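You operate a simulated robot arm through the tools that you are given. There is no shell and no other tool. Be economical: measure what you need, move in short steps, check, and stop when the job is done.

You are at the controls of a simulated robot arm. One attempt, no reset.

## Task
Check the sealed can with the teal band: push it to REJECT if low, else put it back.
Fine: turn the push air on before the check and leave it on; air level and the other cans stay untouched. Set down upright: what you pick out.

Only the result counts: the job must be done as asked and must still hold three seconds after the hand-in. Knocking over, shifting, dropping, spilling or breaking anything else fails it.

## Robot
A 7-joint arm with a two-finger parallel gripper, fixed in place. Base frame: the origin is at the foot of the arm, x ahead of it, y to its left, z up; the work surface is at about z = 86. Units: cm, rad, N and s.
With the tool pointing down near the work surface it reaches from about 30 to 70 cm from the base axis. Its first joint turns from -1.152 to 1.152 rad. Payload 1.57 kg.
The tool frame sits at the grasp point between the pads (the TCP): z along the fingers, y along the line on which they close. The tips reach 3 cm beyond it. Largest opening 11 cm; finger width 2.4, thickness 1.2; the body of the gripper, 4.8 by 11.2 cm, starts 7.8 cm behind the TCP.
Orientation is told as [roll, pitch, yaw] about the base's x, y, z axes, in that order, counted from this pose: with the fingers straight down and closing along the base's y, the tool's x points along the base's -x, its y along +y and its z along -z.

## Interface
- The arm moves only by the tool jog_arm. Its argument "commands" is a list that holds one entry, the list of rows, each a list of 7 numbers: the shift along the tool's x, y, z in units of 150 mm (1.0 is 150 mm), then the turn, a rotation vector about the tool's x, y, z in units of 60 degrees (1.0 is 60 degrees), then the closure, from 0 (fully open) to 1 (shut). In form: [[[x, y, z, ax, ay, az, grip], ...]]. A call has 1 to 20 rows; each row is the pose to reach, as a shift and turn from the pose commanded when the call began, along the tool's axes at that moment. A call with a number of a shift or a turn outside -1 to 1 is refused whole. Rows are played at 5 a second. More than 5 cm and 0.15 rad between two rows, or a gripper value outside its range, and nothing of the call is played. Where a pose cannot be reached the arm comes as near as it can. A force on the tool above 40 N (or 10 N above the force at the start of the call, whichever is more), or a blocked arm, ends the call early, and 0.2 s more pass. The fingers move at their own pace (about 10.8 cm/s each) and stop on an object; they squeeze with about 29 N. The grip force told is the motor's: it shows also when the fingers shut on nothing. Time passes only in rows, and 0.2 s behind the last, so rows that repeat a pose let the fingers close. The reply holds the time, the measured pose of the TCP, the force on the tool along the base axes, the opening and the grip force, in the units named above and with some noise, with the torque about the TCP (base axes, N m) and any sound that the robot's microphone picked up.
- Cameras (640 x 400 px; columns grow to the right, rows downward): "scene" is fixed at [16.96, -39.35, 141.12]; the picture's right is [0.74, -0.68, 0.00], its down [-0.36, -0.39, -0.85] and it looks along [0.57, 0.63, -0.53] (base axes); focal length 334 px, centre (320, 200). "wrist" rides on the gripper at [7, 1.6, -14.1] in the tool frame; the picture's right is [-0.23, 0.97, 0.00], its down [-0.85, -0.20, -0.48] and it looks along [-0.47, -0.11, 0.88] (tool axes); focal length 222 px, centre (320, 200). There is no depth. A picture from a camera that has moved, and an enlarged one, comes with that camera's place and axes in the base frame and with its lens.
- get_image(camera): a new picture of that camera. It takes no simulated time.
- enlarge(camera, box): a new picture of the part [left, top, right, bottom] of that camera's present view, enlarged. It takes no simulated time.
- job_done(): hands the job in; it is judged then, once.

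Go step by step. Nothing tells you positions but the pictures and the camera data: compare them with the known pose of the tool, close in by small moves and look again before you grip or let go. The budget is 120 turns and 68 pictures, counting those below and the enlarged ones. Unless the task says otherwise, let go and move clear before handing in, and close with one line.

The tools are called after "Emit:" as a command line: name --argument value ..., lists and objects as JSON in quotes. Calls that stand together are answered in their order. jog_arm: Moves the arm, as the interface text tells. Its arguments: {"type":"object","properties":{"commands":{"type":"array"}},"required":["commands"]} The other tools are called the same way: get_image (camera) takes a picture; enlarge (camera, box) takes an enlarged picture of a part of a camera's view; job_done () hands the job in.

At the start:

```text
clock: 0.0
ee_pos: [33.42, 8.75, 118.52]
orientation: [0.0, -0.001, 0.0]
wrist_force: [0.2, -0.2, -0.3]
wrist_torque: [-0.03, 0.0, -0.02]
finger_gap: 11.0
finger_force: 0.0
```

scene: 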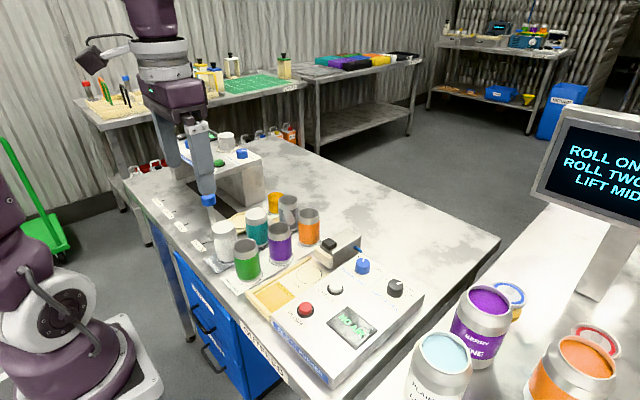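
wrist: 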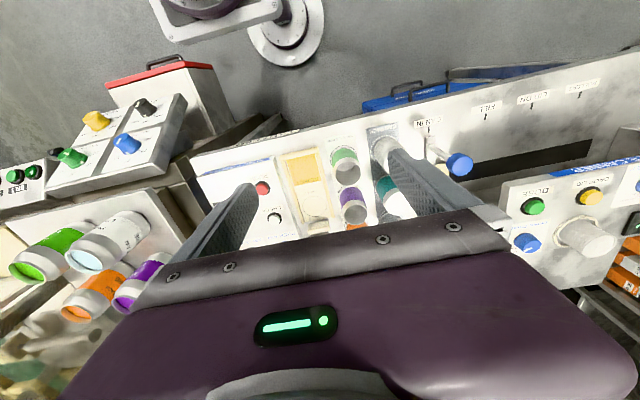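

I see a bench with a group of cans, a device with buttons and a screen, and a sign that reads "ROLL ON / ROLL TWO / LIFT MID...". I will enlarge to read the labels.

Emit:
enlarge --camera "scene" --box '[200, 180, 440, 390]'

Emit:
enlarge --camera "scene" --box '[110, 110, 330, 280]'

Emit:
enlarge --camera "scene" --box '[520, 90, 640, 240]'

Emit:
enlarge --camera "wrist" --box '[180, 70, 640, 270]'

```text
1.90 times, centred on (320, 285) of scene
camera zoom: at [16.96, -39.35, 141.12], right [0.74, -0.68, 0.0], down [-0.36, -0.39, -0.85], along [0.57, 0.63, -0.53], focal length 636 px, centre (320, 38)
```

zoom: 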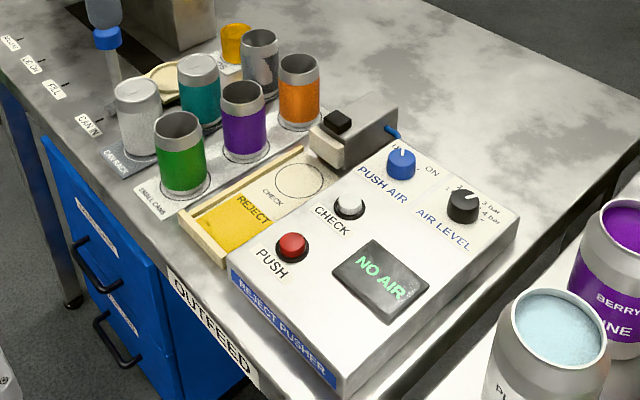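

```text
2.35 times, centred on (220, 195) of scene
camera zoom: at [16.96, -39.35, 141.12], right [0.74, -0.68, 0.0], down [-0.36, -0.39, -0.85], along [0.57, 0.63, -0.53], focal length 786 px, centre (555, 212)
```

zoom: 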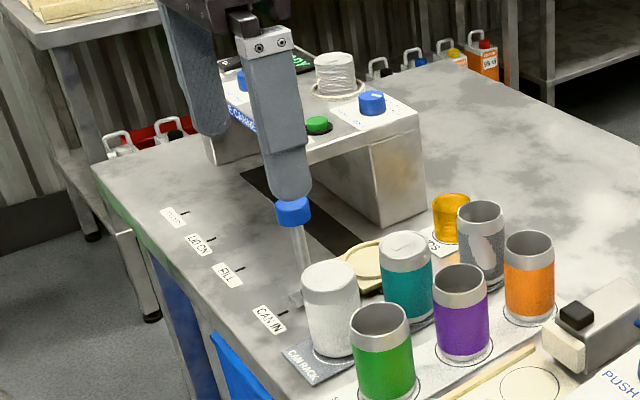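

```text
2.67 times, centred on (580, 165) of scene
camera zoom: at [16.96, -39.35, 141.12], right [0.74, -0.68, 0.0], down [-0.36, -0.39, -0.85], along [0.57, 0.63, -0.53], focal length 890 px, centre (-373, 293)
```

zoom: 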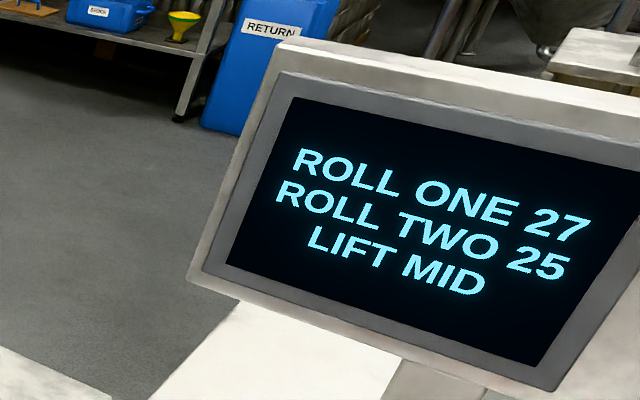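

```text
1.39 times, centred on (410, 170) of wrist
camera zoom: at [26.53, 10.47, 132.75], right [0.23, 0.97, 0.0], down [0.85, -0.2, 0.48], along [0.47, -0.11, -0.88], focal length 309 px, centre (195, 242)
```

zoom: 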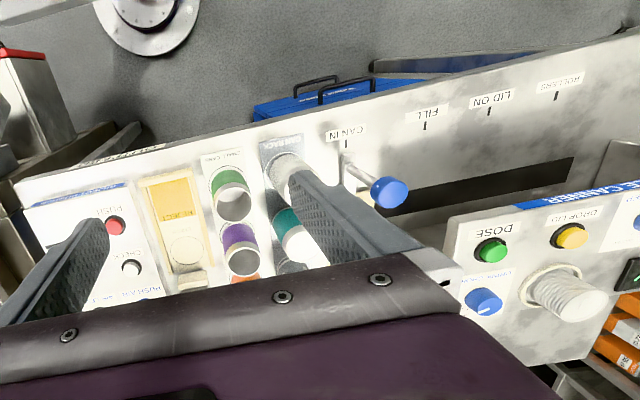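

The panel reads NO AIR. The teal sealed can is the middle one in the can rack, and the check spot is at about (52, 3). I'll move above that area to measure it from a second view.

Emit:
jog_arm --commands '[[[-0.25, -0.06, 0.1, 0, 0, 0, 0], [-0.5, -0.12, 0.2, 0, 0, 0, 0], [-0.75, -0.18, 0.3, 0, 0, 0, 0], [-0.97, -0.25, 0.4, 0, 0, 0, 0], [-0.97, -0.25, 0.4, 0, 0, 0, 0]]]'

Emit:
get_image --camera "wrist"

```text
clock: 1.2
ee_pos: [48.0, 5.11, 112.61]
orientation: [0.0, 0.0, 0.001]
wrist_force: [-0.7, 0.4, -0.5]
wrist_torque: [0.02, -0.03, 0.02]
finger_gap: 11.03
finger_force: 0.0
```

```text
61 pictures are left
camera wrist: at [41.02, 6.68, 126.79], right [0.23, 0.97, 0.0], down [0.85, -0.2, 0.48], along [0.47, -0.11, -0.88], focal length 222 px, centre (320, 200)
```

wrist: 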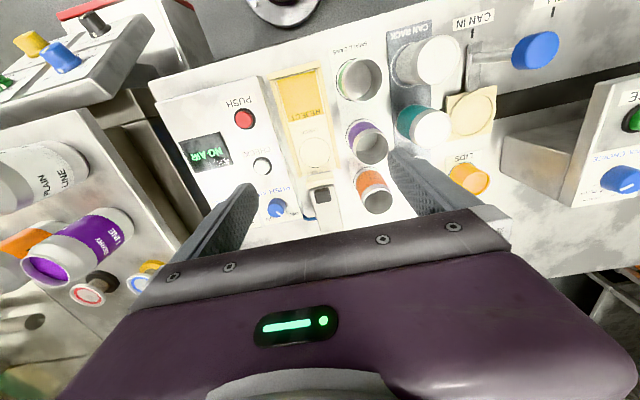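

Emit:
enlarge --camera "wrist" --box '[140, 30, 320, 240]'

Emit:
enlarge --camera "wrist" --box '[300, 20, 520, 220]'

Emit:
enlarge --camera "scene" --box '[270, 210, 410, 340]'

```text
1.90 times, centred on (230, 135) of wrist
camera zoom: at [41.02, 6.68, 126.79], right [0.23, 0.97, 0.0], down [0.85, -0.2, 0.48], along [0.47, -0.11, -0.88], focal length 423 px, centre (491, 324)
```

zoom: 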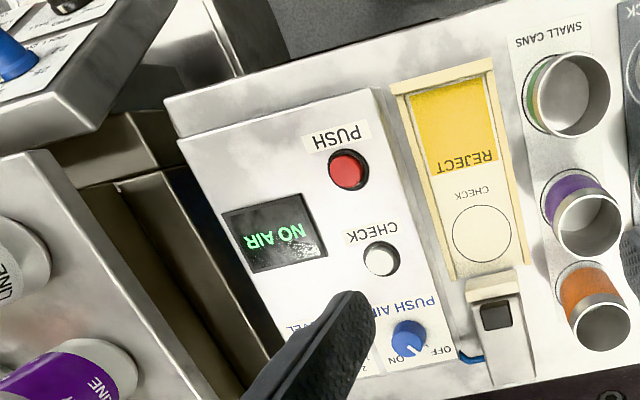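

```text
2.00 times, centred on (410, 120) of wrist
camera zoom: at [41.02, 6.68, 126.79], right [0.23, 0.97, 0.0], down [0.85, -0.2, 0.48], along [0.47, -0.11, -0.88], focal length 444 px, centre (140, 360)
```

zoom: 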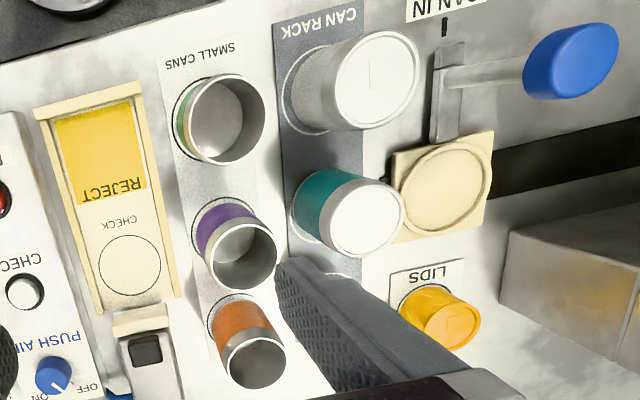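

```text
3.08 times, centred on (340, 275) of scene
camera zoom: at [16.96, -39.35, 141.12], right [0.74, -0.68, 0.0], down [-0.36, -0.39, -0.85], along [0.57, 0.63, -0.53], focal length 1027 px, centre (258, -31)
```

zoom: 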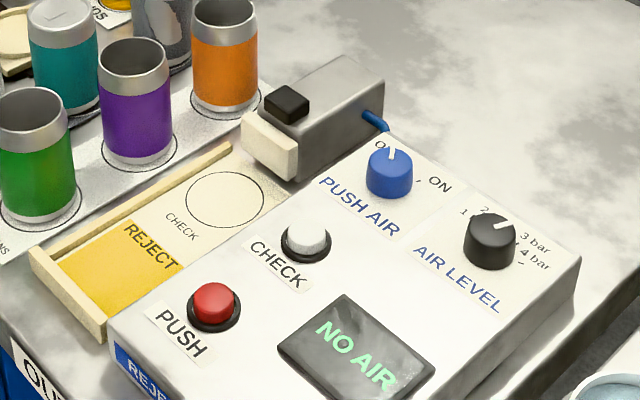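

The positions agree between the two views:

| Item | Estimated position |
|---|---|
| Push air knob | (59.2, -5.7, 92) |
| CHECK button | (51.6, -5.8, 90) |
| PUSH button | (43.8, -5.8, 90) |
| Check spot | (52.4, 3.2) |
| Teal can lid | (50.3, 20.2, 96) |

Next I'll move toward the knob and look at its scale.

Emit:
jog_arm --commands '[[[-0.1, -0.24, 0.05, 0, 0, 0, 0], [-0.2, -0.48, 0.15, 0, 0, 0, 0], [-0.3, -0.7, 0.3, 0, 0, 0, 0], [-0.3, -0.7, 0.3, 0, 0, 0, 0]]]'

Emit:
get_image --camera "wrist"

Emit:
enlarge --camera "scene" --box '[330, 235, 420, 310]'

```text
clock: 2.2
ee_pos: [52.53, -5.43, 108.19]
orientation: [0.0, 0.0, 0.001]
wrist_force: [-0.4, 0.0, -1.3]
wrist_torque: [-0.07, 0.01, 0.06]
finger_gap: 11.03
finger_force: 0.0
```

```text
57 pictures are left
camera wrist: at [45.5, -3.75, 122.27], right [0.23, 0.97, 0.0], down [0.86, -0.2, 0.48], along [0.47, -0.11, -0.88], focal length 222 px, centre (320, 200)
```

wrist: 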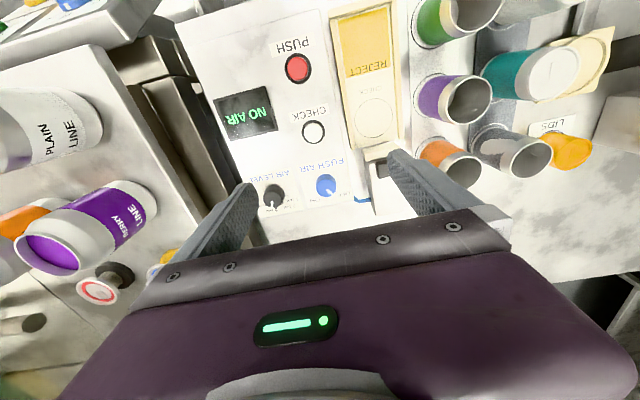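

```text
5.33 times, centred on (375, 272) of scene
camera zoom: at [16.96, -39.35, 141.12], right [0.74, -0.68, 0.0], down [-0.36, -0.39, -0.85], along [0.57, 0.63, -0.53], focal length 1780 px, centre (27, -187)
```

zoom: 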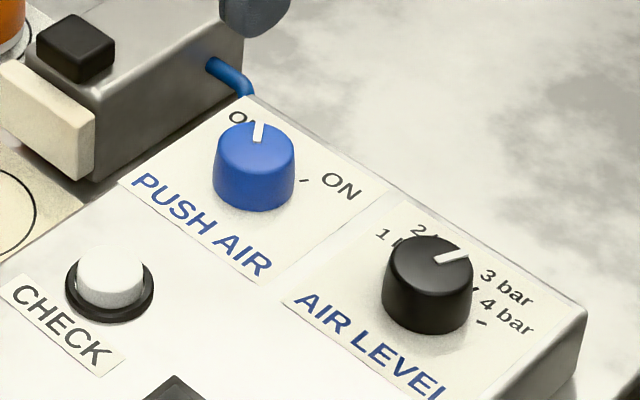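

Emit:
enlarge --camera "wrist" --box '[250, 140, 380, 225]'

```text
4.71 times, centred on (315, 182) of wrist
camera zoom: at [45.5, -3.75, 122.27], right [0.23, 0.97, 0.0], down [0.86, -0.2, 0.48], along [0.47, -0.11, -0.88], focal length 1045 px, centre (344, 282)
```

zoom: 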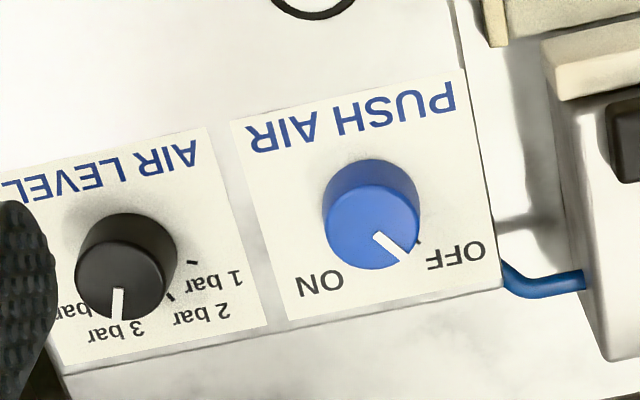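

The knob points to OFF, about 40° left of straight ahead, and ON is about 40° to the right, so I need to turn it roughly 80° clockwise. I'll pre-rotate 40° counter-clockwise above the knob.

Emit:
jog_arm --commands '[[[-0.1, -0.01, 0.1, 0, 0, -0.133, 0.5], [-0.2, -0.02, 0.2, 0, 0, -0.267, 0.5], [-0.3, -0.03, 0.33, 0, 0, -0.4, 0.5], [-0.4, -0.038, 0.45, 0, 0, -0.533, 0.5], [-0.471, -0.038, 0.546, 0, 0, -0.667, 0.5], [-0.471, -0.038, 0.546, 0, 0, -0.667, 0.5]]]'

Emit:
get_image --camera "wrist"

Emit:
enlarge --camera "scene" --box '[310, 200, 430, 300]'

```text
clock: 3.6
ee_pos: [59.64, -5.93, 99.82]
orientation: [0.0, 0.0, 0.699]
wrist_force: [-0.4, 1.0, 0.3]
wrist_torque: [0.0, -0.03, 0.02]
finger_gap: 5.5
finger_force: 0.0
```

```text
54 pictures are left
camera wrist: at [53.26, -9.22, 114.03], right [-0.45, 0.89, 0.0], down [0.78, 0.4, 0.48], along [0.43, 0.22, -0.88], focal length 222 px, centre (320, 200)
```

wrist: 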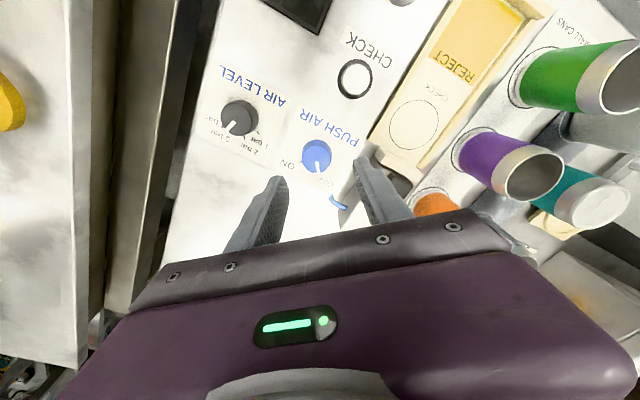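

```text
4.00 times, centred on (370, 250) of scene
camera zoom: at [16.96, -39.35, 141.12], right [0.74, -0.68, 0.0], down [-0.36, -0.39, -0.85], along [0.57, 0.63, -0.53], focal length 1335 px, centre (120, 0)
```

zoom: 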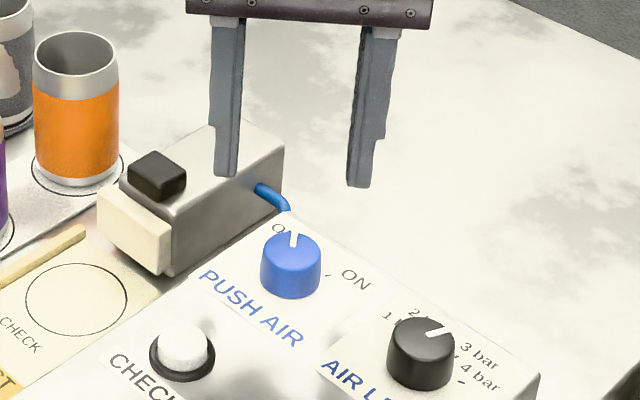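

The fingers straddle the knob line, with clearance to the pusher and the other knob. I'll descend around the knob.

Emit:
jog_arm --commands '[[[0.013, -0.012, 0.15, 0, 0, 0, 0.57], [0.013, -0.012, 0.3, 0, 0, 0, 0.57], [0.013, -0.012, 0.38, 0, 0, 0, 0.57], [0.013, -0.012, 0.425, 0, 0, 0, 0.57], [0.013, -0.012, 0.425, 0, 0, 0, 0.57]]]'

Emit:
enlarge --camera "scene" --box '[310, 200, 430, 300]'

Emit:
enlarge --camera "wrist" --box '[220, 100, 440, 240]'

```text
clock: 4.8
ee_pos: [59.54, -6.24, 93.55]
orientation: [0.0, 0.002, 0.699]
wrist_force: [0.4, 0.4, 0.1]
wrist_torque: [-0.02, -0.01, 0.0]
finger_gap: 4.72
finger_force: 0.0
```

```text
4.00 times, centred on (370, 250) of scene
camera zoom: at [16.96, -39.35, 141.12], right [0.74, -0.68, 0.0], down [-0.36, -0.39, -0.85], along [0.57, 0.63, -0.53], focal length 1335 px, centre (120, 0)
```

zoom: 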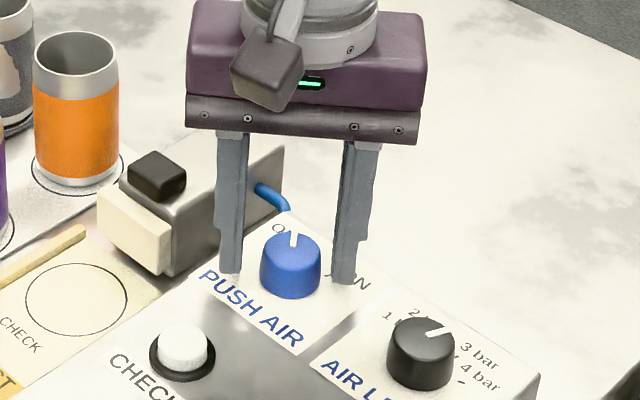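

```text
2.86 times, centred on (330, 170) of wrist
camera zoom: at [53.17, -9.47, 107.64], right [-0.45, 0.89, 0.0], down [0.78, 0.4, 0.48], along [0.43, 0.22, -0.88], focal length 635 px, centre (291, 286)
```

zoom: 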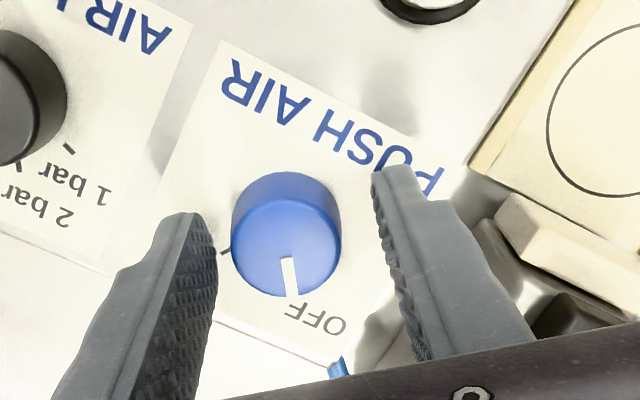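

The knob is centred between the fingers. I'll close on it.

Emit:
jog_arm --commands '[[[0, 0, 0.01, 0, 0, 0, 0.7], [0, 0, 0.01, 0, 0, 0, 0.8], [0, 0, 0.01, 0, 0, 0, 0.85], [0, 0, 0.01, 0, 0, 0, 0.85]]]'

```text
clock: 5.8
ee_pos: [59.7, -6.33, 93.45]
orientation: [-0.004, -0.001, 0.696]
wrist_force: [17.7, -16.7, 1.5]
wrist_torque: [-0.46, -0.73, -0.12]
finger_gap: 3.16
finger_force: 39.9
```

The grip holds but pushes sideways, so I'm a little off centre. I'll shift slightly to relieve it.

Emit:
jog_arm --commands '[[[0, -0.01, 0, 0, 0, 0, 0.85], [0, -0.02, 0, 0, 0, 0, 0.85]]]'

```text
clock: 6.4
ee_pos: [59.64, -6.47, 93.39]
orientation: [0.001, 0.0, 0.697]
wrist_force: [5.7, -8.5, 16.7]
wrist_torque: [-0.1, -0.45, -0.09]
finger_gap: 3.1
finger_force: 40.3
```

That's better. I'll turn clockwise about 60°.

Emit:
jog_arm --commands '[[[0, -0.005, 0, 0, 0, 0.13, 0.85], [0, -0.005, 0, 0, 0, 0.26, 0.85], [0, -0.005, 0, 0, 0, 0.39, 0.85], [0, -0.005, 0, 0, 0, 0.52, 0.85], [0, -0.005, 0, 0, 0, 0.65, 0.85], [0, -0.005, 0, 0, 0, 0.78, 0.85], [0, -0.005, 0, 0, 0, 0.9, 0.85], [0, -0.005, 0, 0, 0, 1.0, 0.85]]]'

Emit:
enlarge --camera "scene" --box '[310, 220, 430, 350]'

```text
clock: 7.3
ee_pos: [59.59, -6.28, 93.43]
orientation: [0.005, 0.005, 0.263]
wrist_force: [-6.3, 2.5, 12.5]
wrist_torque: [0.04, 0.82, 0.02]
finger_gap: 3.16
finger_force: 40.4
stopped in row 4: the force on the tool passed its limit at 41 N (the readings are from after the stop); the commanded pose is now the measured one
```

```text
3.08 times, centred on (370, 285) of scene
camera zoom: at [16.93, -39.34, 141.13], right [0.74, -0.68, 0.0], down [-0.36, -0.39, -0.85], along [0.57, 0.63, -0.53], focal length 1027 px, centre (166, -62)
```

zoom: 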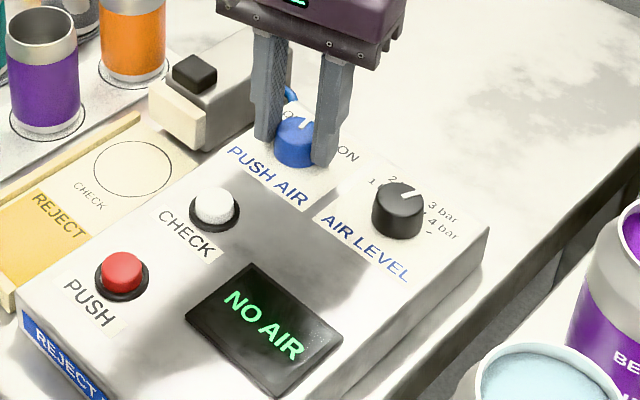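

The knob is turning, but my axis is a bit off its centre, probably about 0.4 cm in x. I'll open slightly, recentre and regrip.

Emit:
jog_arm --commands '[[[0, 0, 0, 0, 0, 0, 0.62], [0, 0, 0, 0, 0, 0, 0.62], [-0.024, 0.0, 0, 0, 0, 0, 0.62], [-0.024, 0.0, 0, 0, 0, 0, 0.62]]]'

Emit:
enlarge --camera "wrist" --box '[220, 100, 440, 240]'

```text
clock: 8.3
ee_pos: [60.11, -6.26, 93.4]
orientation: [0.006, 0.004, 0.264]
wrist_force: [0.1, 0.2, 0.6]
wrist_torque: [0.0, 0.0, -0.01]
finger_gap: 4.17
finger_force: 0.0
```

```text
2.86 times, centred on (330, 170) of wrist
camera zoom: at [52.97, -6.52, 107.51], right [-0.03, 1.0, 0.0], down [0.88, 0.03, 0.48], along [0.47, 0.02, -0.88], focal length 635 px, centre (291, 286)
```

zoom: 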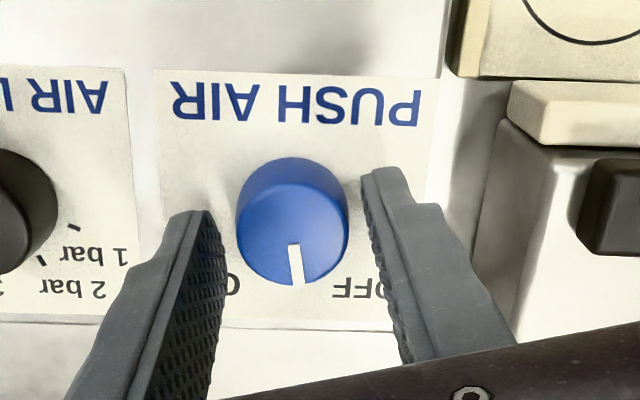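

The pointer has moved to about 8°, so it's working. I'll regrip and keep turning clockwise.

Emit:
jog_arm --commands '[[[0.015, 0, 0, 0, 0, 0, 0.65], [0.015, 0, 0, 0, 0, 0, 0.8], [0.015, 0, 0, 0, 0, 0, 0.8], [0.015, 0, 0, 0, 0, 0, 0.8]]]'

```text
clock: 9.3
ee_pos: [59.79, -6.26, 93.38]
orientation: [0.005, 0.004, 0.264]
wrist_force: [-0.4, 3.1, -3.2]
wrist_torque: [0.07, -0.02, 0.0]
finger_gap: 3.2
finger_force: 40.3
```

Emit:
jog_arm --commands '[[[0, 0, 0, 0, 0, 0.12, 0.8], [0, 0, 0, 0, 0, 0.24, 0.8], [0, 0, 0, 0, 0, 0.36, 0.8], [0, 0, 0, 0, 0, 0.48, 0.8], [0, 0, 0, 0, 0, 0.6, 0.8], [0, 0, 0, 0, 0, 0.72, 0.8], [0, 0, 0, 0, 0, 0.83, 0.8]]]'

Emit:
enlarge --camera "scene" --box '[310, 220, 430, 350]'

```text
clock: 10.9
ee_pos: [60.04, -6.21, 93.34]
orientation: [0.004, 0.004, -0.608]
wrist_force: [3.9, 22.3, -6.0]
wrist_torque: [0.75, -0.12, 0.35]
finger_gap: 3.14
finger_force: 39.9
```

```text
3.08 times, centred on (370, 285) of scene
camera zoom: at [16.98, -39.3, 141.13], right [0.74, -0.68, 0.0], down [-0.36, -0.39, -0.85], along [0.57, 0.62, -0.53], focal length 1027 px, centre (166, -62)
```

zoom: 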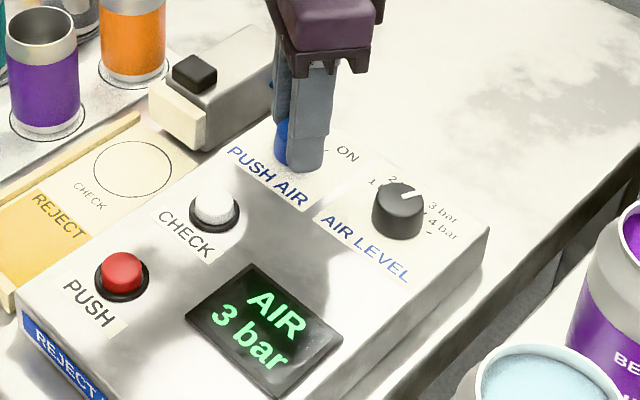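

The screen now shows AIR 3 bar, so the air is on. I'll let go, rise, and check the knob.

Emit:
jog_arm --commands '[[[0, 0, 0, 0, 0, 0, 0.62], [0, 0, 0, 0, 0, 0, 0.6], [0, 0, 0, 0, 0, 0, 0.6], [0, 0, -0.2, 0, 0, 0, 0.6], [0, 0, -0.5, 0, 0, 0, 0.6], [0, 0, -0.8, 0, 0, 0, 0.6], [0, 0, -0.8, 0, 0, 0, 0.6]]]'

Emit:
enlarge --camera "scene" --box '[310, 220, 430, 350]'

```text
clock: 12.5
ee_pos: [59.88, -6.35, 105.42]
orientation: [-0.001, 0.005, -0.605]
wrist_force: [0.6, -0.5, 0.0]
wrist_torque: [-0.03, -0.03, -0.01]
finger_gap: 4.39
finger_force: 0.1
```

```text
3.08 times, centred on (370, 285) of scene
camera zoom: at [16.96, -39.35, 141.12], right [0.74, -0.68, 0.0], down [-0.36, -0.39, -0.85], along [0.57, 0.63, -0.53], focal length 1027 px, centre (166, -62)
```

zoom: 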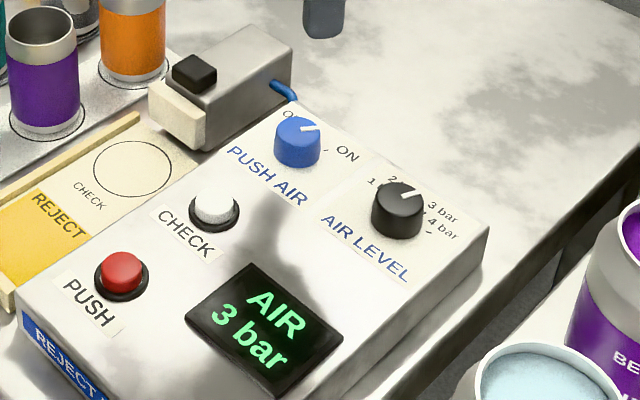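

The knob stays at ON. I'll return the yaw to zero and rise.

Emit:
jog_arm --commands '[[[0, 0, -0.05, 0, 0, -0.14, 0.3], [0, 0, -0.1, 0, 0, -0.28, 0.3], [0, 0, -0.15, 0, 0, -0.42, 0.3], [0, 0, -0.2, 0, 0, -0.56, 0.3], [0, 0, -0.2, 0, 0, -0.578, 0.3], [0, 0, -0.2, 0, 0, -0.578, 0.3]]]'

```text
clock: 13.9
ee_pos: [59.9, -6.37, 108.37]
orientation: [0.005, 0.003, 0.0]
wrist_force: [-0.7, 0.1, 0.5]
wrist_torque: [-0.02, 0.0, -0.01]
finger_gap: 7.72
finger_force: 0.1
```

Emit:
jog_arm --commands '[[[0.16, 0.2, 0, 0, 0, 0, 0.3], [0.32, 0.4, 0, 0, 0, 0, 0.3], [0.48, 0.6, 0, 0, 0, 0, 0.3], [0.64, 0.8, 0, 0, 0, 0, 0.3], [0.8, 1.0, 0, 0, 0, 0, 0.3]]]'

Emit:
jog_arm --commands '[[[0, 0.2, 0, 0, 0, 0, 0.3], [0, 0.4, 0, 0, 0, 0, 0.3], [0, 0.6, 0, 0, 0, 0, 0.3], [0, 0.6, 0, 0, 0, 0, 0.3]]]'

Emit:
get_image --camera "wrist"

Emit:
get_image --camera "scene"

```text
clock: 15.1
ee_pos: [47.75, 8.72, 108.52]
orientation: [0.003, 0.006, -0.003]
wrist_force: [-0.2, 0.3, 0.8]
wrist_torque: [-0.01, -0.04, -0.01]
finger_gap: 7.69
finger_force: 0.1
```

```text
clock: 16.1
ee_pos: [47.91, 17.66, 108.55]
orientation: [0.005, 0.004, -0.002]
wrist_force: [-0.2, 0.3, 0.0]
wrist_torque: [-0.04, -0.03, 0.03]
finger_gap: 7.71
finger_force: 0.1
```

```text
46 pictures are left
camera wrist: at [41.01, 19.29, 122.73], right [0.23, 0.97, 0.0], down [0.86, -0.2, 0.47], along [0.46, -0.11, -0.88], focal length 222 px, centre (320, 200)
```

wrist: 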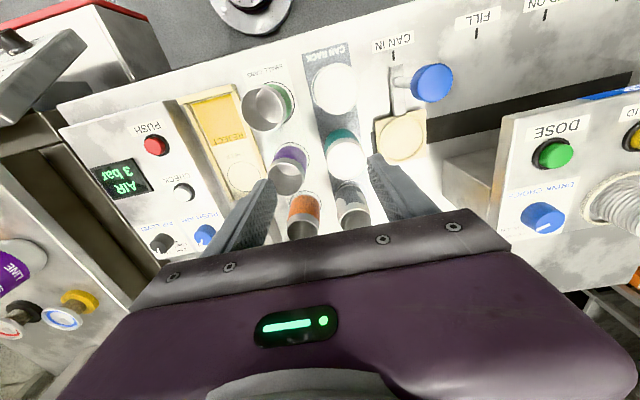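

```text
45 pictures are left
```

scene: 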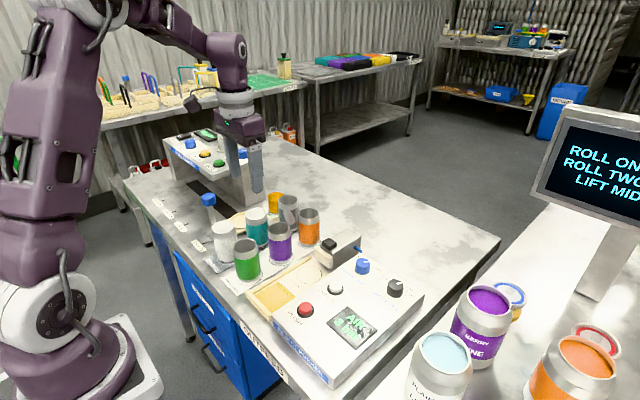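

Emit:
enlarge --camera "wrist" --box '[260, 60, 440, 240]'

Emit:
enlarge --camera "scene" --box '[190, 170, 340, 290]'

```text
2.22 times, centred on (350, 150) of wrist
camera zoom: at [41.01, 19.29, 122.73], right [0.23, 0.97, 0.0], down [0.86, -0.2, 0.47], along [0.46, -0.11, -0.88], focal length 494 px, centre (253, 311)
```

zoom: 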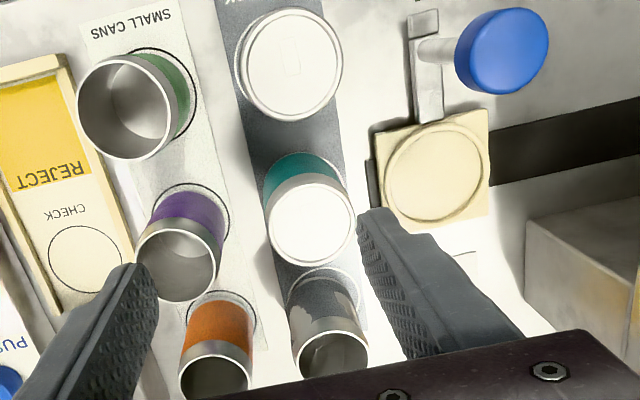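

```text
3.33 times, centred on (265, 230) of scene
camera zoom: at [16.96, -39.35, 141.12], right [0.74, -0.68, 0.0], down [-0.36, -0.39, -0.85], along [0.57, 0.63, -0.53], focal length 1113 px, centre (503, 100)
```

zoom: 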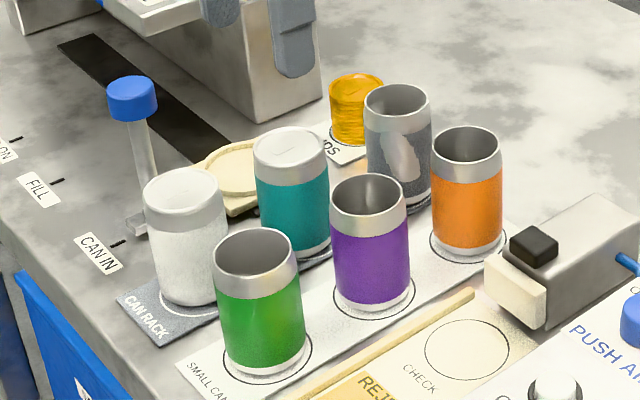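

The lid centre is at (50.2, 20.3, 95.8), and the can is about 5.3 cm wide. I'll go above it with a 7 cm opening, then check the alignment.

Emit:
jog_arm --commands '[[[-0.153, 0.176, 0.1, 0, 0, 0, 0.37], [-0.153, 0.176, 0.35, 0, 0, 0, 0.37], [-0.153, 0.176, 0.6, 0, 0, 0, 0.37], [-0.153, 0.176, 0.6, 0, 0, 0, 0.37]]]'

Emit:
enlarge --camera "wrist" --box '[220, 60, 440, 240]'

Emit:
enlarge --camera "scene" --box '[190, 170, 340, 290]'

```text
clock: 17.1
ee_pos: [50.21, 20.29, 99.49]
orientation: [0.004, 0.004, -0.001]
wrist_force: [-0.1, 0.8, -0.4]
wrist_torque: [0.01, 0.02, 0.03]
finger_gap: 6.9
finger_force: 0.0
```

```text
2.22 times, centred on (330, 150) of wrist
camera zoom: at [43.34, 21.95, 113.65], right [0.23, 0.97, 0.0], down [0.86, -0.2, 0.47], along [0.46, -0.11, -0.88], focal length 494 px, centre (298, 311)
```

zoom: 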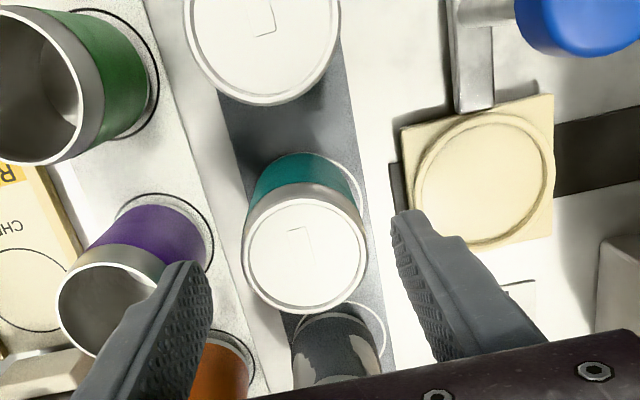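

```text
3.33 times, centred on (265, 230) of scene
camera zoom: at [16.96, -39.35, 141.12], right [0.74, -0.68, 0.0], down [-0.36, -0.39, -0.85], along [0.57, 0.63, -0.53], focal length 1113 px, centre (503, 100)
```

zoom: 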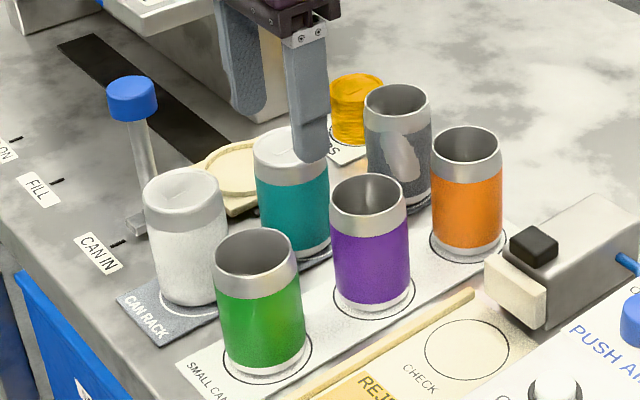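

Aligned within about 2 mm. I'll descend in steps.

Emit:
jog_arm --commands '[[[-0.005, 0.012, 0.1, 0, 0, 0, 0.37], [-0.005, 0.012, 0.2, 0, 0, 0, 0.37], [-0.005, 0.012, 0.3, 0, 0, 0, 0.37], [-0.005, 0.012, 0.37, 0, 0, 0, 0.37], [-0.005, 0.012, 0.37, 0, 0, 0, 0.37]]]'

Emit:
enlarge --camera "scene" --box '[190, 170, 340, 290]'

Emit:
enlarge --camera "wrist" --box '[220, 60, 440, 240]'

```text
clock: 18.3
ee_pos: [50.24, 20.5, 93.93]
orientation: [0.002, 0.007, -0.001]
wrist_force: [-0.5, -0.3, -0.8]
wrist_torque: [-0.04, 0.03, -0.01]
finger_gap: 6.93
finger_force: 0.1
```

```text
3.33 times, centred on (265, 230) of scene
camera zoom: at [16.96, -39.35, 141.12], right [0.74, -0.68, 0.0], down [-0.36, -0.39, -0.85], along [0.57, 0.63, -0.53], focal length 1113 px, centre (503, 100)
```

zoom: 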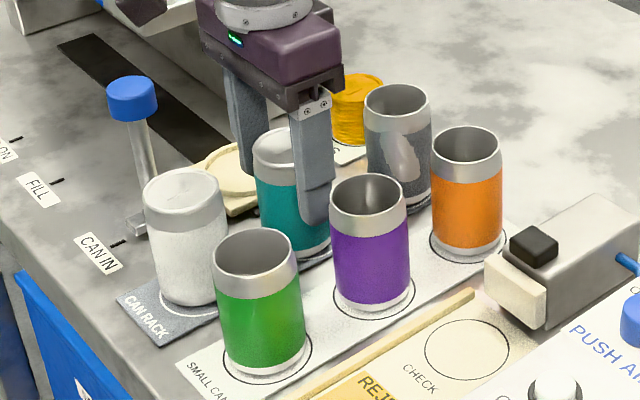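

```text
2.22 times, centred on (330, 150) of wrist
camera zoom: at [43.3, 22.1, 108.11], right [0.23, 0.97, 0.0], down [0.86, -0.2, 0.47], along [0.46, -0.11, -0.88], focal length 494 px, centre (298, 311)
```

zoom: 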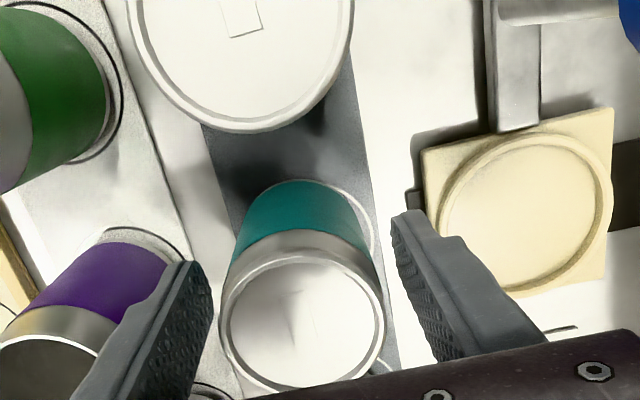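

Clear on both sides and centred. I'll close gently.

Emit:
jog_arm --commands '[[[0, 0, 0, 0, 0, 0, 0.44], [0, 0, 0, 0, 0, 0, 0.5], [0, 0, 0, 0, 0, 0, 0.55], [0, 0, 0, 0, 0, 0, 0.62], [0, 0, 0, 0, 0, 0, 0.62]]]'

```text
clock: 19.5
ee_pos: [50.16, 20.65, 93.93]
orientation: [0.003, 0.006, -0.003]
wrist_force: [0.4, -0.8, 0.8]
wrist_torque: [-0.09, -0.03, 0.01]
finger_gap: 5.21
finger_force: 29.5
```

Gripped at 5.21 cm. I'll lift straight up.

Emit:
jog_arm --commands '[[[0, 0, -0.05, 0, 0, 0, 0.65], [0, 0, -0.2, 0, 0, 0, 0.65], [0, 0, -0.4, 0, 0, 0, 0.65], [0, 0, -0.6, 0, 0, 0, 0.65], [0, 0, -0.8, 0, 0, 0, 0.65], [0, 0, -0.8, 0, 0, 0, 0.65]]]'

Emit:
get_image --camera "scene"

```text
clock: 20.9
ee_pos: [50.3, 20.4, 106.04]
orientation: [0.005, 0.005, 0.001]
wrist_force: [-0.1, 0.7, -2.1]
wrist_torque: [0.0, 0.01, -0.02]
finger_gap: 5.22
finger_force: 29.4
```

```text
38 pictures are left
```

scene: 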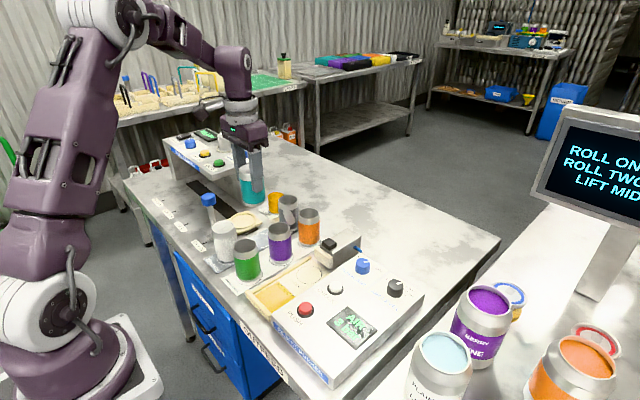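

Lifted cleanly. I'll carry it over to the check spot.

Emit:
jog_arm --commands '[[[-0.03, -0.2, 0, 0, 0, 0, 0.65], [-0.06, -0.4, 0, 0, 0, 0, 0.65], [-0.09, -0.6, 0, 0, 0, 0, 0.65], [-0.12, -0.8, 0, 0, 0, 0, 0.65], [-0.14, -1.0, 0, 0, 0, 0, 0.65]]]'

Emit:
jog_arm --commands '[[[0, -0.145, 0.1, 0, 0, 0, 0.65], [0, -0.145, 0.3, 0, 0, 0, 0.65], [0, -0.145, 0.5, 0, 0, 0, 0.65], [0, -0.145, 0.5, 0, 0, 0, 0.65]]]'

Emit:
enlarge --camera "scene" --box '[250, 190, 420, 330]'

Emit:
get_image --camera "wrist"

```text
clock: 22.1
ee_pos: [52.45, 5.41, 106.0]
orientation: [0.004, 0.004, 0.0]
wrist_force: [0.3, 0.9, -1.1]
wrist_torque: [-0.03, -0.01, 0.0]
finger_gap: 5.26
finger_force: 28.6
```

```text
clock: 23.1
ee_pos: [52.27, 3.26, 98.49]
orientation: [0.004, 0.003, -0.002]
wrist_force: [0.3, 0.5, -1.6]
wrist_torque: [-0.01, 0.0, 0.03]
finger_gap: 5.23
finger_force: 29.6
```

```text
2.86 times, centred on (335, 260) of scene
camera zoom: at [16.96, -39.35, 141.12], right [0.74, -0.68, 0.0], down [-0.36, -0.39, -0.85], along [0.57, 0.63, -0.53], focal length 954 px, centre (277, 29)
```

zoom: 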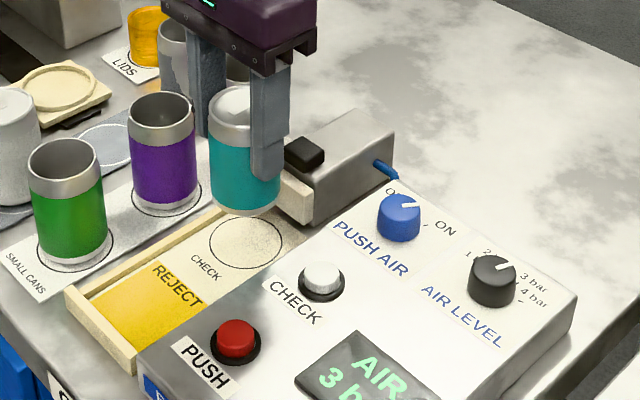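

```text
36 pictures are left
camera wrist: at [45.44, 4.85, 112.49], right [0.23, 0.97, 0.0], down [0.86, -0.2, 0.47], along [0.46, -0.11, -0.88], focal length 222 px, centre (320, 200)
```

wrist: 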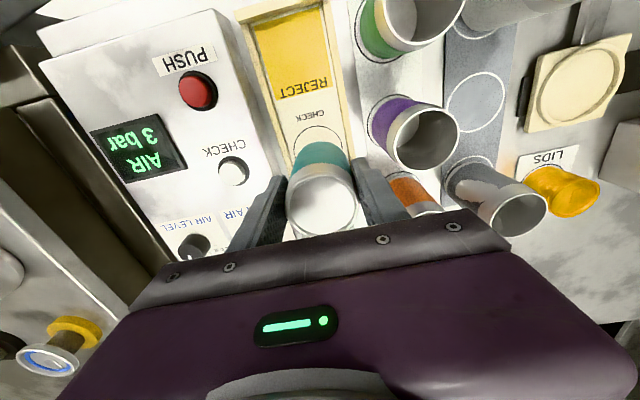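

The can hangs directly over the check circle. I'll lower it slowly and watch the force.

Emit:
jog_arm --commands '[[[-0.004, 0, 0.1, 0, 0, 0, 0.65], [-0.004, 0, 0.2, 0, 0, 0, 0.65], [-0.004, 0, 0.265, 0, 0, 0, 0.65], [-0.004, 0, 0.275, 0, 0, 0, 0.65], [-0.004, 0, 0.285, 0, 0, 0, 0.65]]]'

Emit:
enlarge --camera "scene" --box '[250, 190, 420, 330]'

```text
clock: 24.3
ee_pos: [52.33, 3.38, 94.07]
orientation: [0.005, 0.005, -0.001]
wrist_force: [0.0, -0.4, -1.7]
wrist_torque: [0.04, 0.02, -0.04]
finger_gap: 5.22
finger_force: 28.5
```

```text
2.86 times, centred on (335, 260) of scene
camera zoom: at [16.96, -39.35, 141.12], right [0.74, -0.68, 0.0], down [-0.36, -0.39, -0.85], along [0.57, 0.63, -0.53], focal length 954 px, centre (277, 29)
```

zoom: 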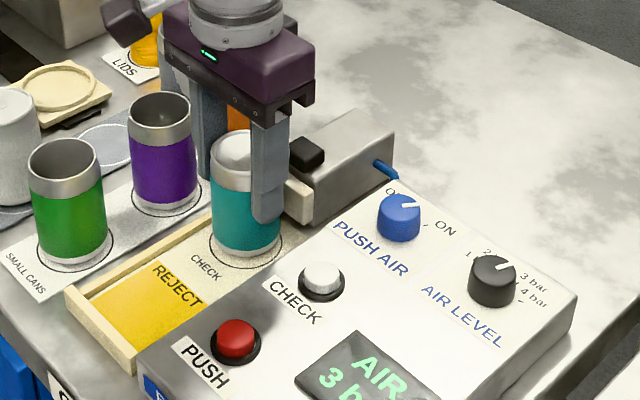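

Emit:
jog_arm --commands '[[[0, 0, 0.008, 0, 0, 0, 0.65], [0, 0, 0.016, 0, 0, 0, 0.65], [0, 0, 0.024, 0, 0, 0, 0.65]]]'

```text
clock: 25.1
ee_pos: [52.43, 3.48, 93.83]
orientation: [0.006, 0.002, 0.001]
wrist_force: [-1.0, -0.4, 22.3]
wrist_torque: [-0.42, -0.24, -0.05]
finger_gap: 5.23
finger_force: 29.2
```

Contact. I'll ease off a touch, then open slowly.

Emit:
jog_arm --commands '[[[0, 0, -0.008, 0, 0, 0, 0.65], [0, 0, -0.008, 0, 0, 0, 0.5], [0, 0, -0.008, 0, 0, 0, 0.44], [0, 0, -0.008, 0, 0, 0, 0.37], [0, 0, -0.008, 0, 0, 0, 0.37]]]'

Emit:
enlarge --camera "scene" --box '[250, 190, 420, 330]'

```text
clock: 26.3
ee_pos: [52.37, 3.31, 93.86]
orientation: [0.003, 0.005, -0.002]
wrist_force: [-0.2, -0.4, 0.0]
wrist_torque: [0.05, 0.0, -0.03]
finger_gap: 6.9
finger_force: 0.1
```

```text
2.86 times, centred on (335, 260) of scene
camera zoom: at [16.96, -39.35, 141.12], right [0.74, -0.68, 0.0], down [-0.36, -0.39, -0.85], along [0.57, 0.63, -0.53], focal length 954 px, centre (277, 29)
```

zoom: 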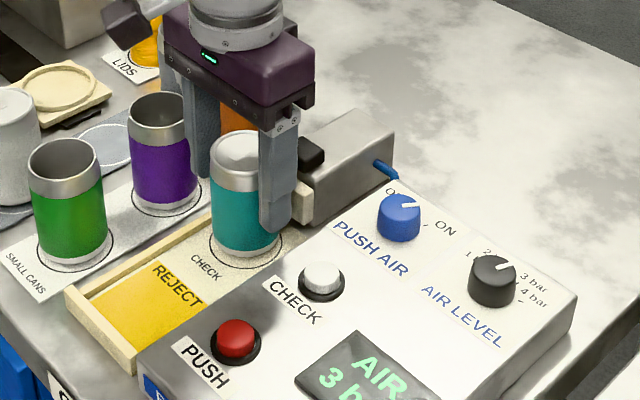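

Released and standing. I'll rise clear and check the can's placement.

Emit:
jog_arm --commands '[[[0, 0, -0.15, 0, 0, 0, 0.37], [0, 0, -0.4, 0, 0, 0, 0.37], [0, 0, -0.7, 0, 0, 0, 0.37], [0, 0, -0.7, 0, 0, 0, 0.37]]]'

Emit:
enlarge --camera "scene" --box '[290, 220, 390, 310]'

Emit:
enlarge --camera "wrist" --box '[180, 60, 400, 240]'

```text
clock: 27.3
ee_pos: [52.44, 3.34, 104.28]
orientation: [0.002, 0.006, 0.0]
wrist_force: [0.2, 0.1, -0.2]
wrist_torque: [-0.02, 0.01, -0.04]
finger_gap: 6.91
finger_force: 0.0
```

```text
4.44 times, centred on (340, 265) of scene
camera zoom: at [16.96, -39.35, 141.12], right [0.74, -0.68, 0.0], down [-0.36, -0.39, -0.85], along [0.57, 0.63, -0.53], focal length 1484 px, centre (231, -89)
```

zoom: 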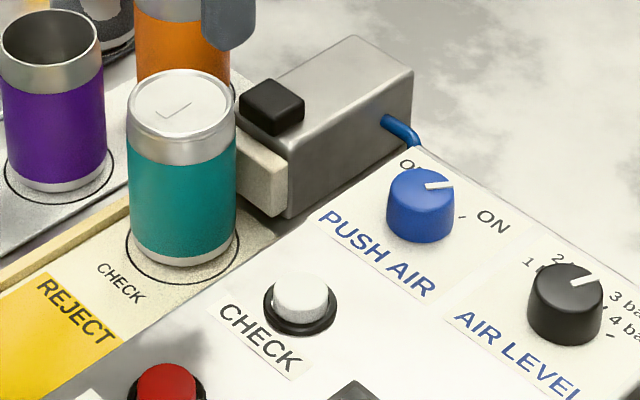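

```text
2.22 times, centred on (290, 150) of wrist
camera zoom: at [45.51, 4.91, 118.53], right [0.23, 0.97, 0.0], down [0.86, -0.2, 0.47], along [0.46, -0.11, -0.88], focal length 494 px, centre (387, 311)
```

zoom: 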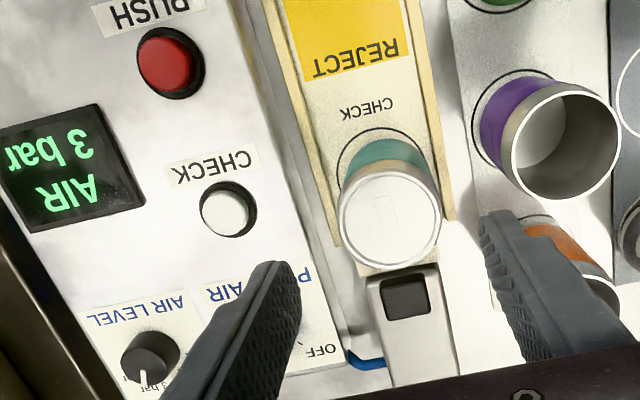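

The can stands inside the circle. Next I'll shut the fingers and move over the CHECK button.

Emit:
jog_arm --commands '[[[0.02, -0.2, 0, 0, 0, 0, 0.6], [0.04, -0.4, 0, 0, 0, 0, 0.9], [0.056, -0.623, 0, 0, 0, 0, 1], [0.056, -0.623, 0.25, 0, 0, 0, 1], [0.056, -0.623, 0.5, 0, 0, 0, 1], [0.056, -0.623, 0.5, 0, 0, 0, 1]]]'

Emit:
enlarge --camera "scene" --box '[290, 220, 410, 340]'

Emit:
enlarge --camera "wrist" --box '[220, 60, 440, 240]'

```text
clock: 28.7
ee_pos: [51.41, -6.1, 96.82]
orientation: [0.003, 0.004, -0.003]
wrist_force: [0.1, 0.5, -0.3]
wrist_torque: [-0.02, -0.03, -0.02]
finger_gap: 0.0
finger_force: 21.2
```

```text
3.33 times, centred on (350, 280) of scene
camera zoom: at [16.96, -39.35, 141.12], right [0.74, -0.68, 0.0], down [-0.36, -0.39, -0.85], along [0.57, 0.63, -0.53], focal length 1113 px, centre (220, -67)
```

zoom: 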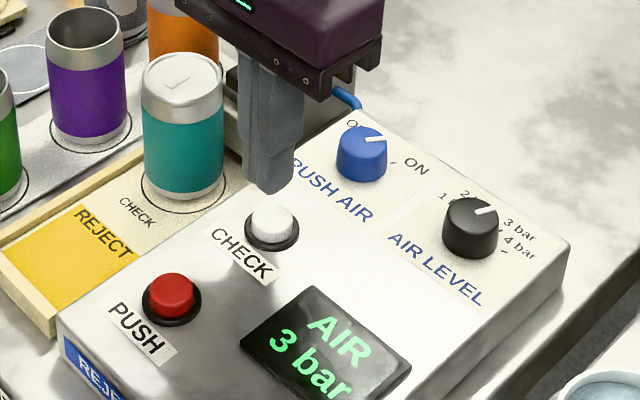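

```text
2.22 times, centred on (330, 150) of wrist
camera zoom: at [44.56, -4.48, 110.92], right [0.23, 0.97, 0.0], down [0.86, -0.2, 0.47], along [0.46, -0.11, -0.88], focal length 494 px, centre (298, 311)
```

zoom: 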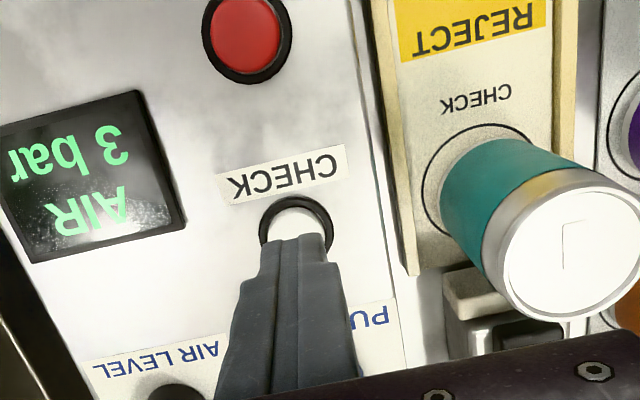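

Aligned over CHECK. I'll press down in small steps.

Emit:
jog_arm --commands '[[[0.008, 0, 0.12, 0, 0, 0, 1], [0.008, 0, 0.2, 0, 0, 0, 1], [0.008, 0, 0.23, 0, 0, 0, 1], [0.008, 0, 0.25, 0, 0, 0, 1], [0.008, 0, 0.265, 0, 0, 0, 1], [0.008, 0, 0.28, 0, 0, 0, 1]]]'

Emit:
enlarge --camera "scene" --box '[290, 220, 410, 340]'

```text
clock: 30.1
ee_pos: [51.56, -6.0, 93.22]
orientation: [0.003, -0.007, -0.002]
wrist_force: [-4.4, 0.3, 37.4]
wrist_torque: [-0.05, 0.35, 0.03]
finger_gap: 0.0
finger_force: 20.8
heard: click
stopped in row 6: the force on the tool passed its limit at 42 N (the readings are from after the stop); the commanded pose is now the measured one
```

```text
3.33 times, centred on (350, 280) of scene
camera zoom: at [16.81, -39.33, 141.15], right [0.74, -0.68, 0.0], down [-0.36, -0.39, -0.85], along [0.57, 0.63, -0.53], focal length 1113 px, centre (220, -67)
```

zoom: 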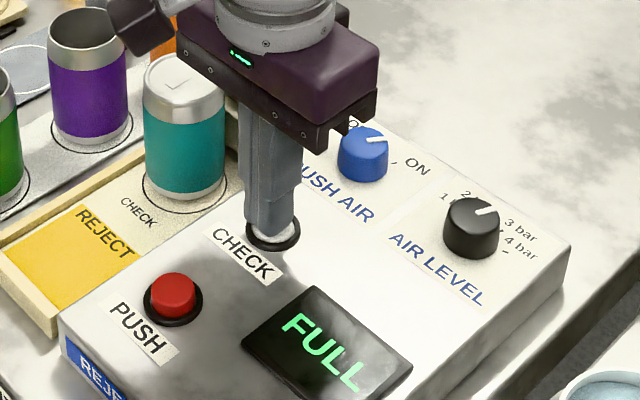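

It clicked and the screen reads FULL, so the can goes back to the rack. I'll rise and open.

Emit:
jog_arm --commands '[[[0, 0, -0.15, 0, 0, 0, 1], [0, 0, -0.4, 0, 0, 0, 1], [0, 0, -0.7, 0, 0, 0, 0.6], [0, 0.3, -0.72, 0, 0, 0, 0.37], [-0.05, 0.62, -0.72, 0, 0, 0, 0.37], [-0.05, 0.62, -0.72, 0, 0, 0, 0.37]]]'

Emit:
enlarge --camera "wrist" --box '[180, 60, 400, 240]'

Emit:
enlarge --camera "scene" --box '[290, 220, 410, 340]'

```text
clock: 31.5
ee_pos: [52.16, 3.24, 103.72]
orientation: [0.004, 0.002, -0.001]
wrist_force: [0.6, 0.6, -0.1]
wrist_torque: [0.04, 0.0, 0.03]
finger_gap: 6.93
finger_force: 0.2
```

```text
2.22 times, centred on (290, 150) of wrist
camera zoom: at [45.19, 4.89, 117.85], right [0.23, 0.97, 0.0], down [0.86, -0.2, 0.48], along [0.46, -0.11, -0.88], focal length 494 px, centre (387, 311)
```

zoom: 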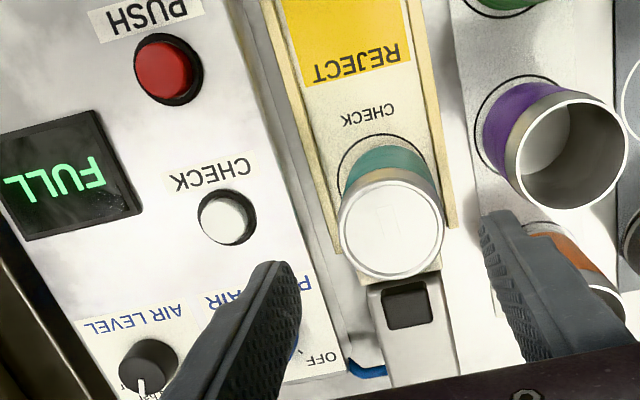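

```text
3.33 times, centred on (350, 280) of scene
camera zoom: at [16.96, -39.35, 141.12], right [0.74, -0.68, 0.0], down [-0.36, -0.39, -0.85], along [0.57, 0.63, -0.53], focal length 1113 px, centre (220, -67)
```

zoom: 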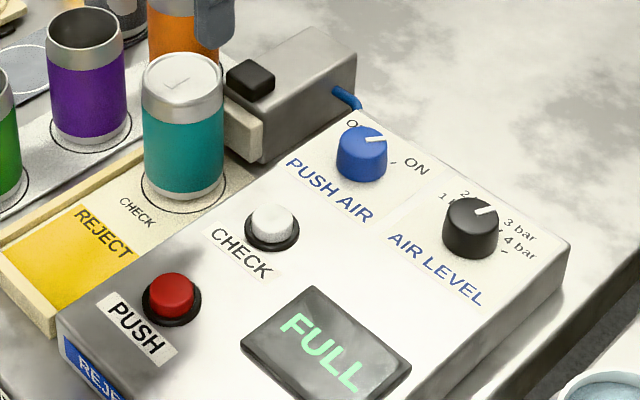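

FULL is confirmed and the can hasn't moved. I'll descend back onto it and grip.

Emit:
jog_arm --commands '[[[-0.013, 0.005, 0.2, 0, 0, 0, 0.37], [-0.013, 0.005, 0.4, 0, 0, 0, 0.37], [-0.013, 0.005, 0.55, 0, 0, 0, 0.37], [-0.013, 0.005, 0.65, 0, 0, 0, 0.37], [-0.013, 0.005, 0.65, 0, 0, 0, 0.37], [-0.013, 0.005, 0.65, 0, 0, 0, 0.44], [-0.013, 0.005, 0.65, 0, 0, 0, 0.5], [-0.013, 0.005, 0.65, 0, 0, 0, 0.55], [-0.013, 0.005, 0.65, 0, 0, 0, 0.65], [-0.013, 0.005, 0.65, 0, 0, 0, 0.65]]]'

```text
clock: 33.7
ee_pos: [52.33, 3.38, 93.8]
orientation: [0.003, 0.003, -0.002]
wrist_force: [0.1, 0.5, 0.5]
wrist_torque: [-0.09, 0.0, 0.01]
finger_gap: 5.23
finger_force: 28.4
```

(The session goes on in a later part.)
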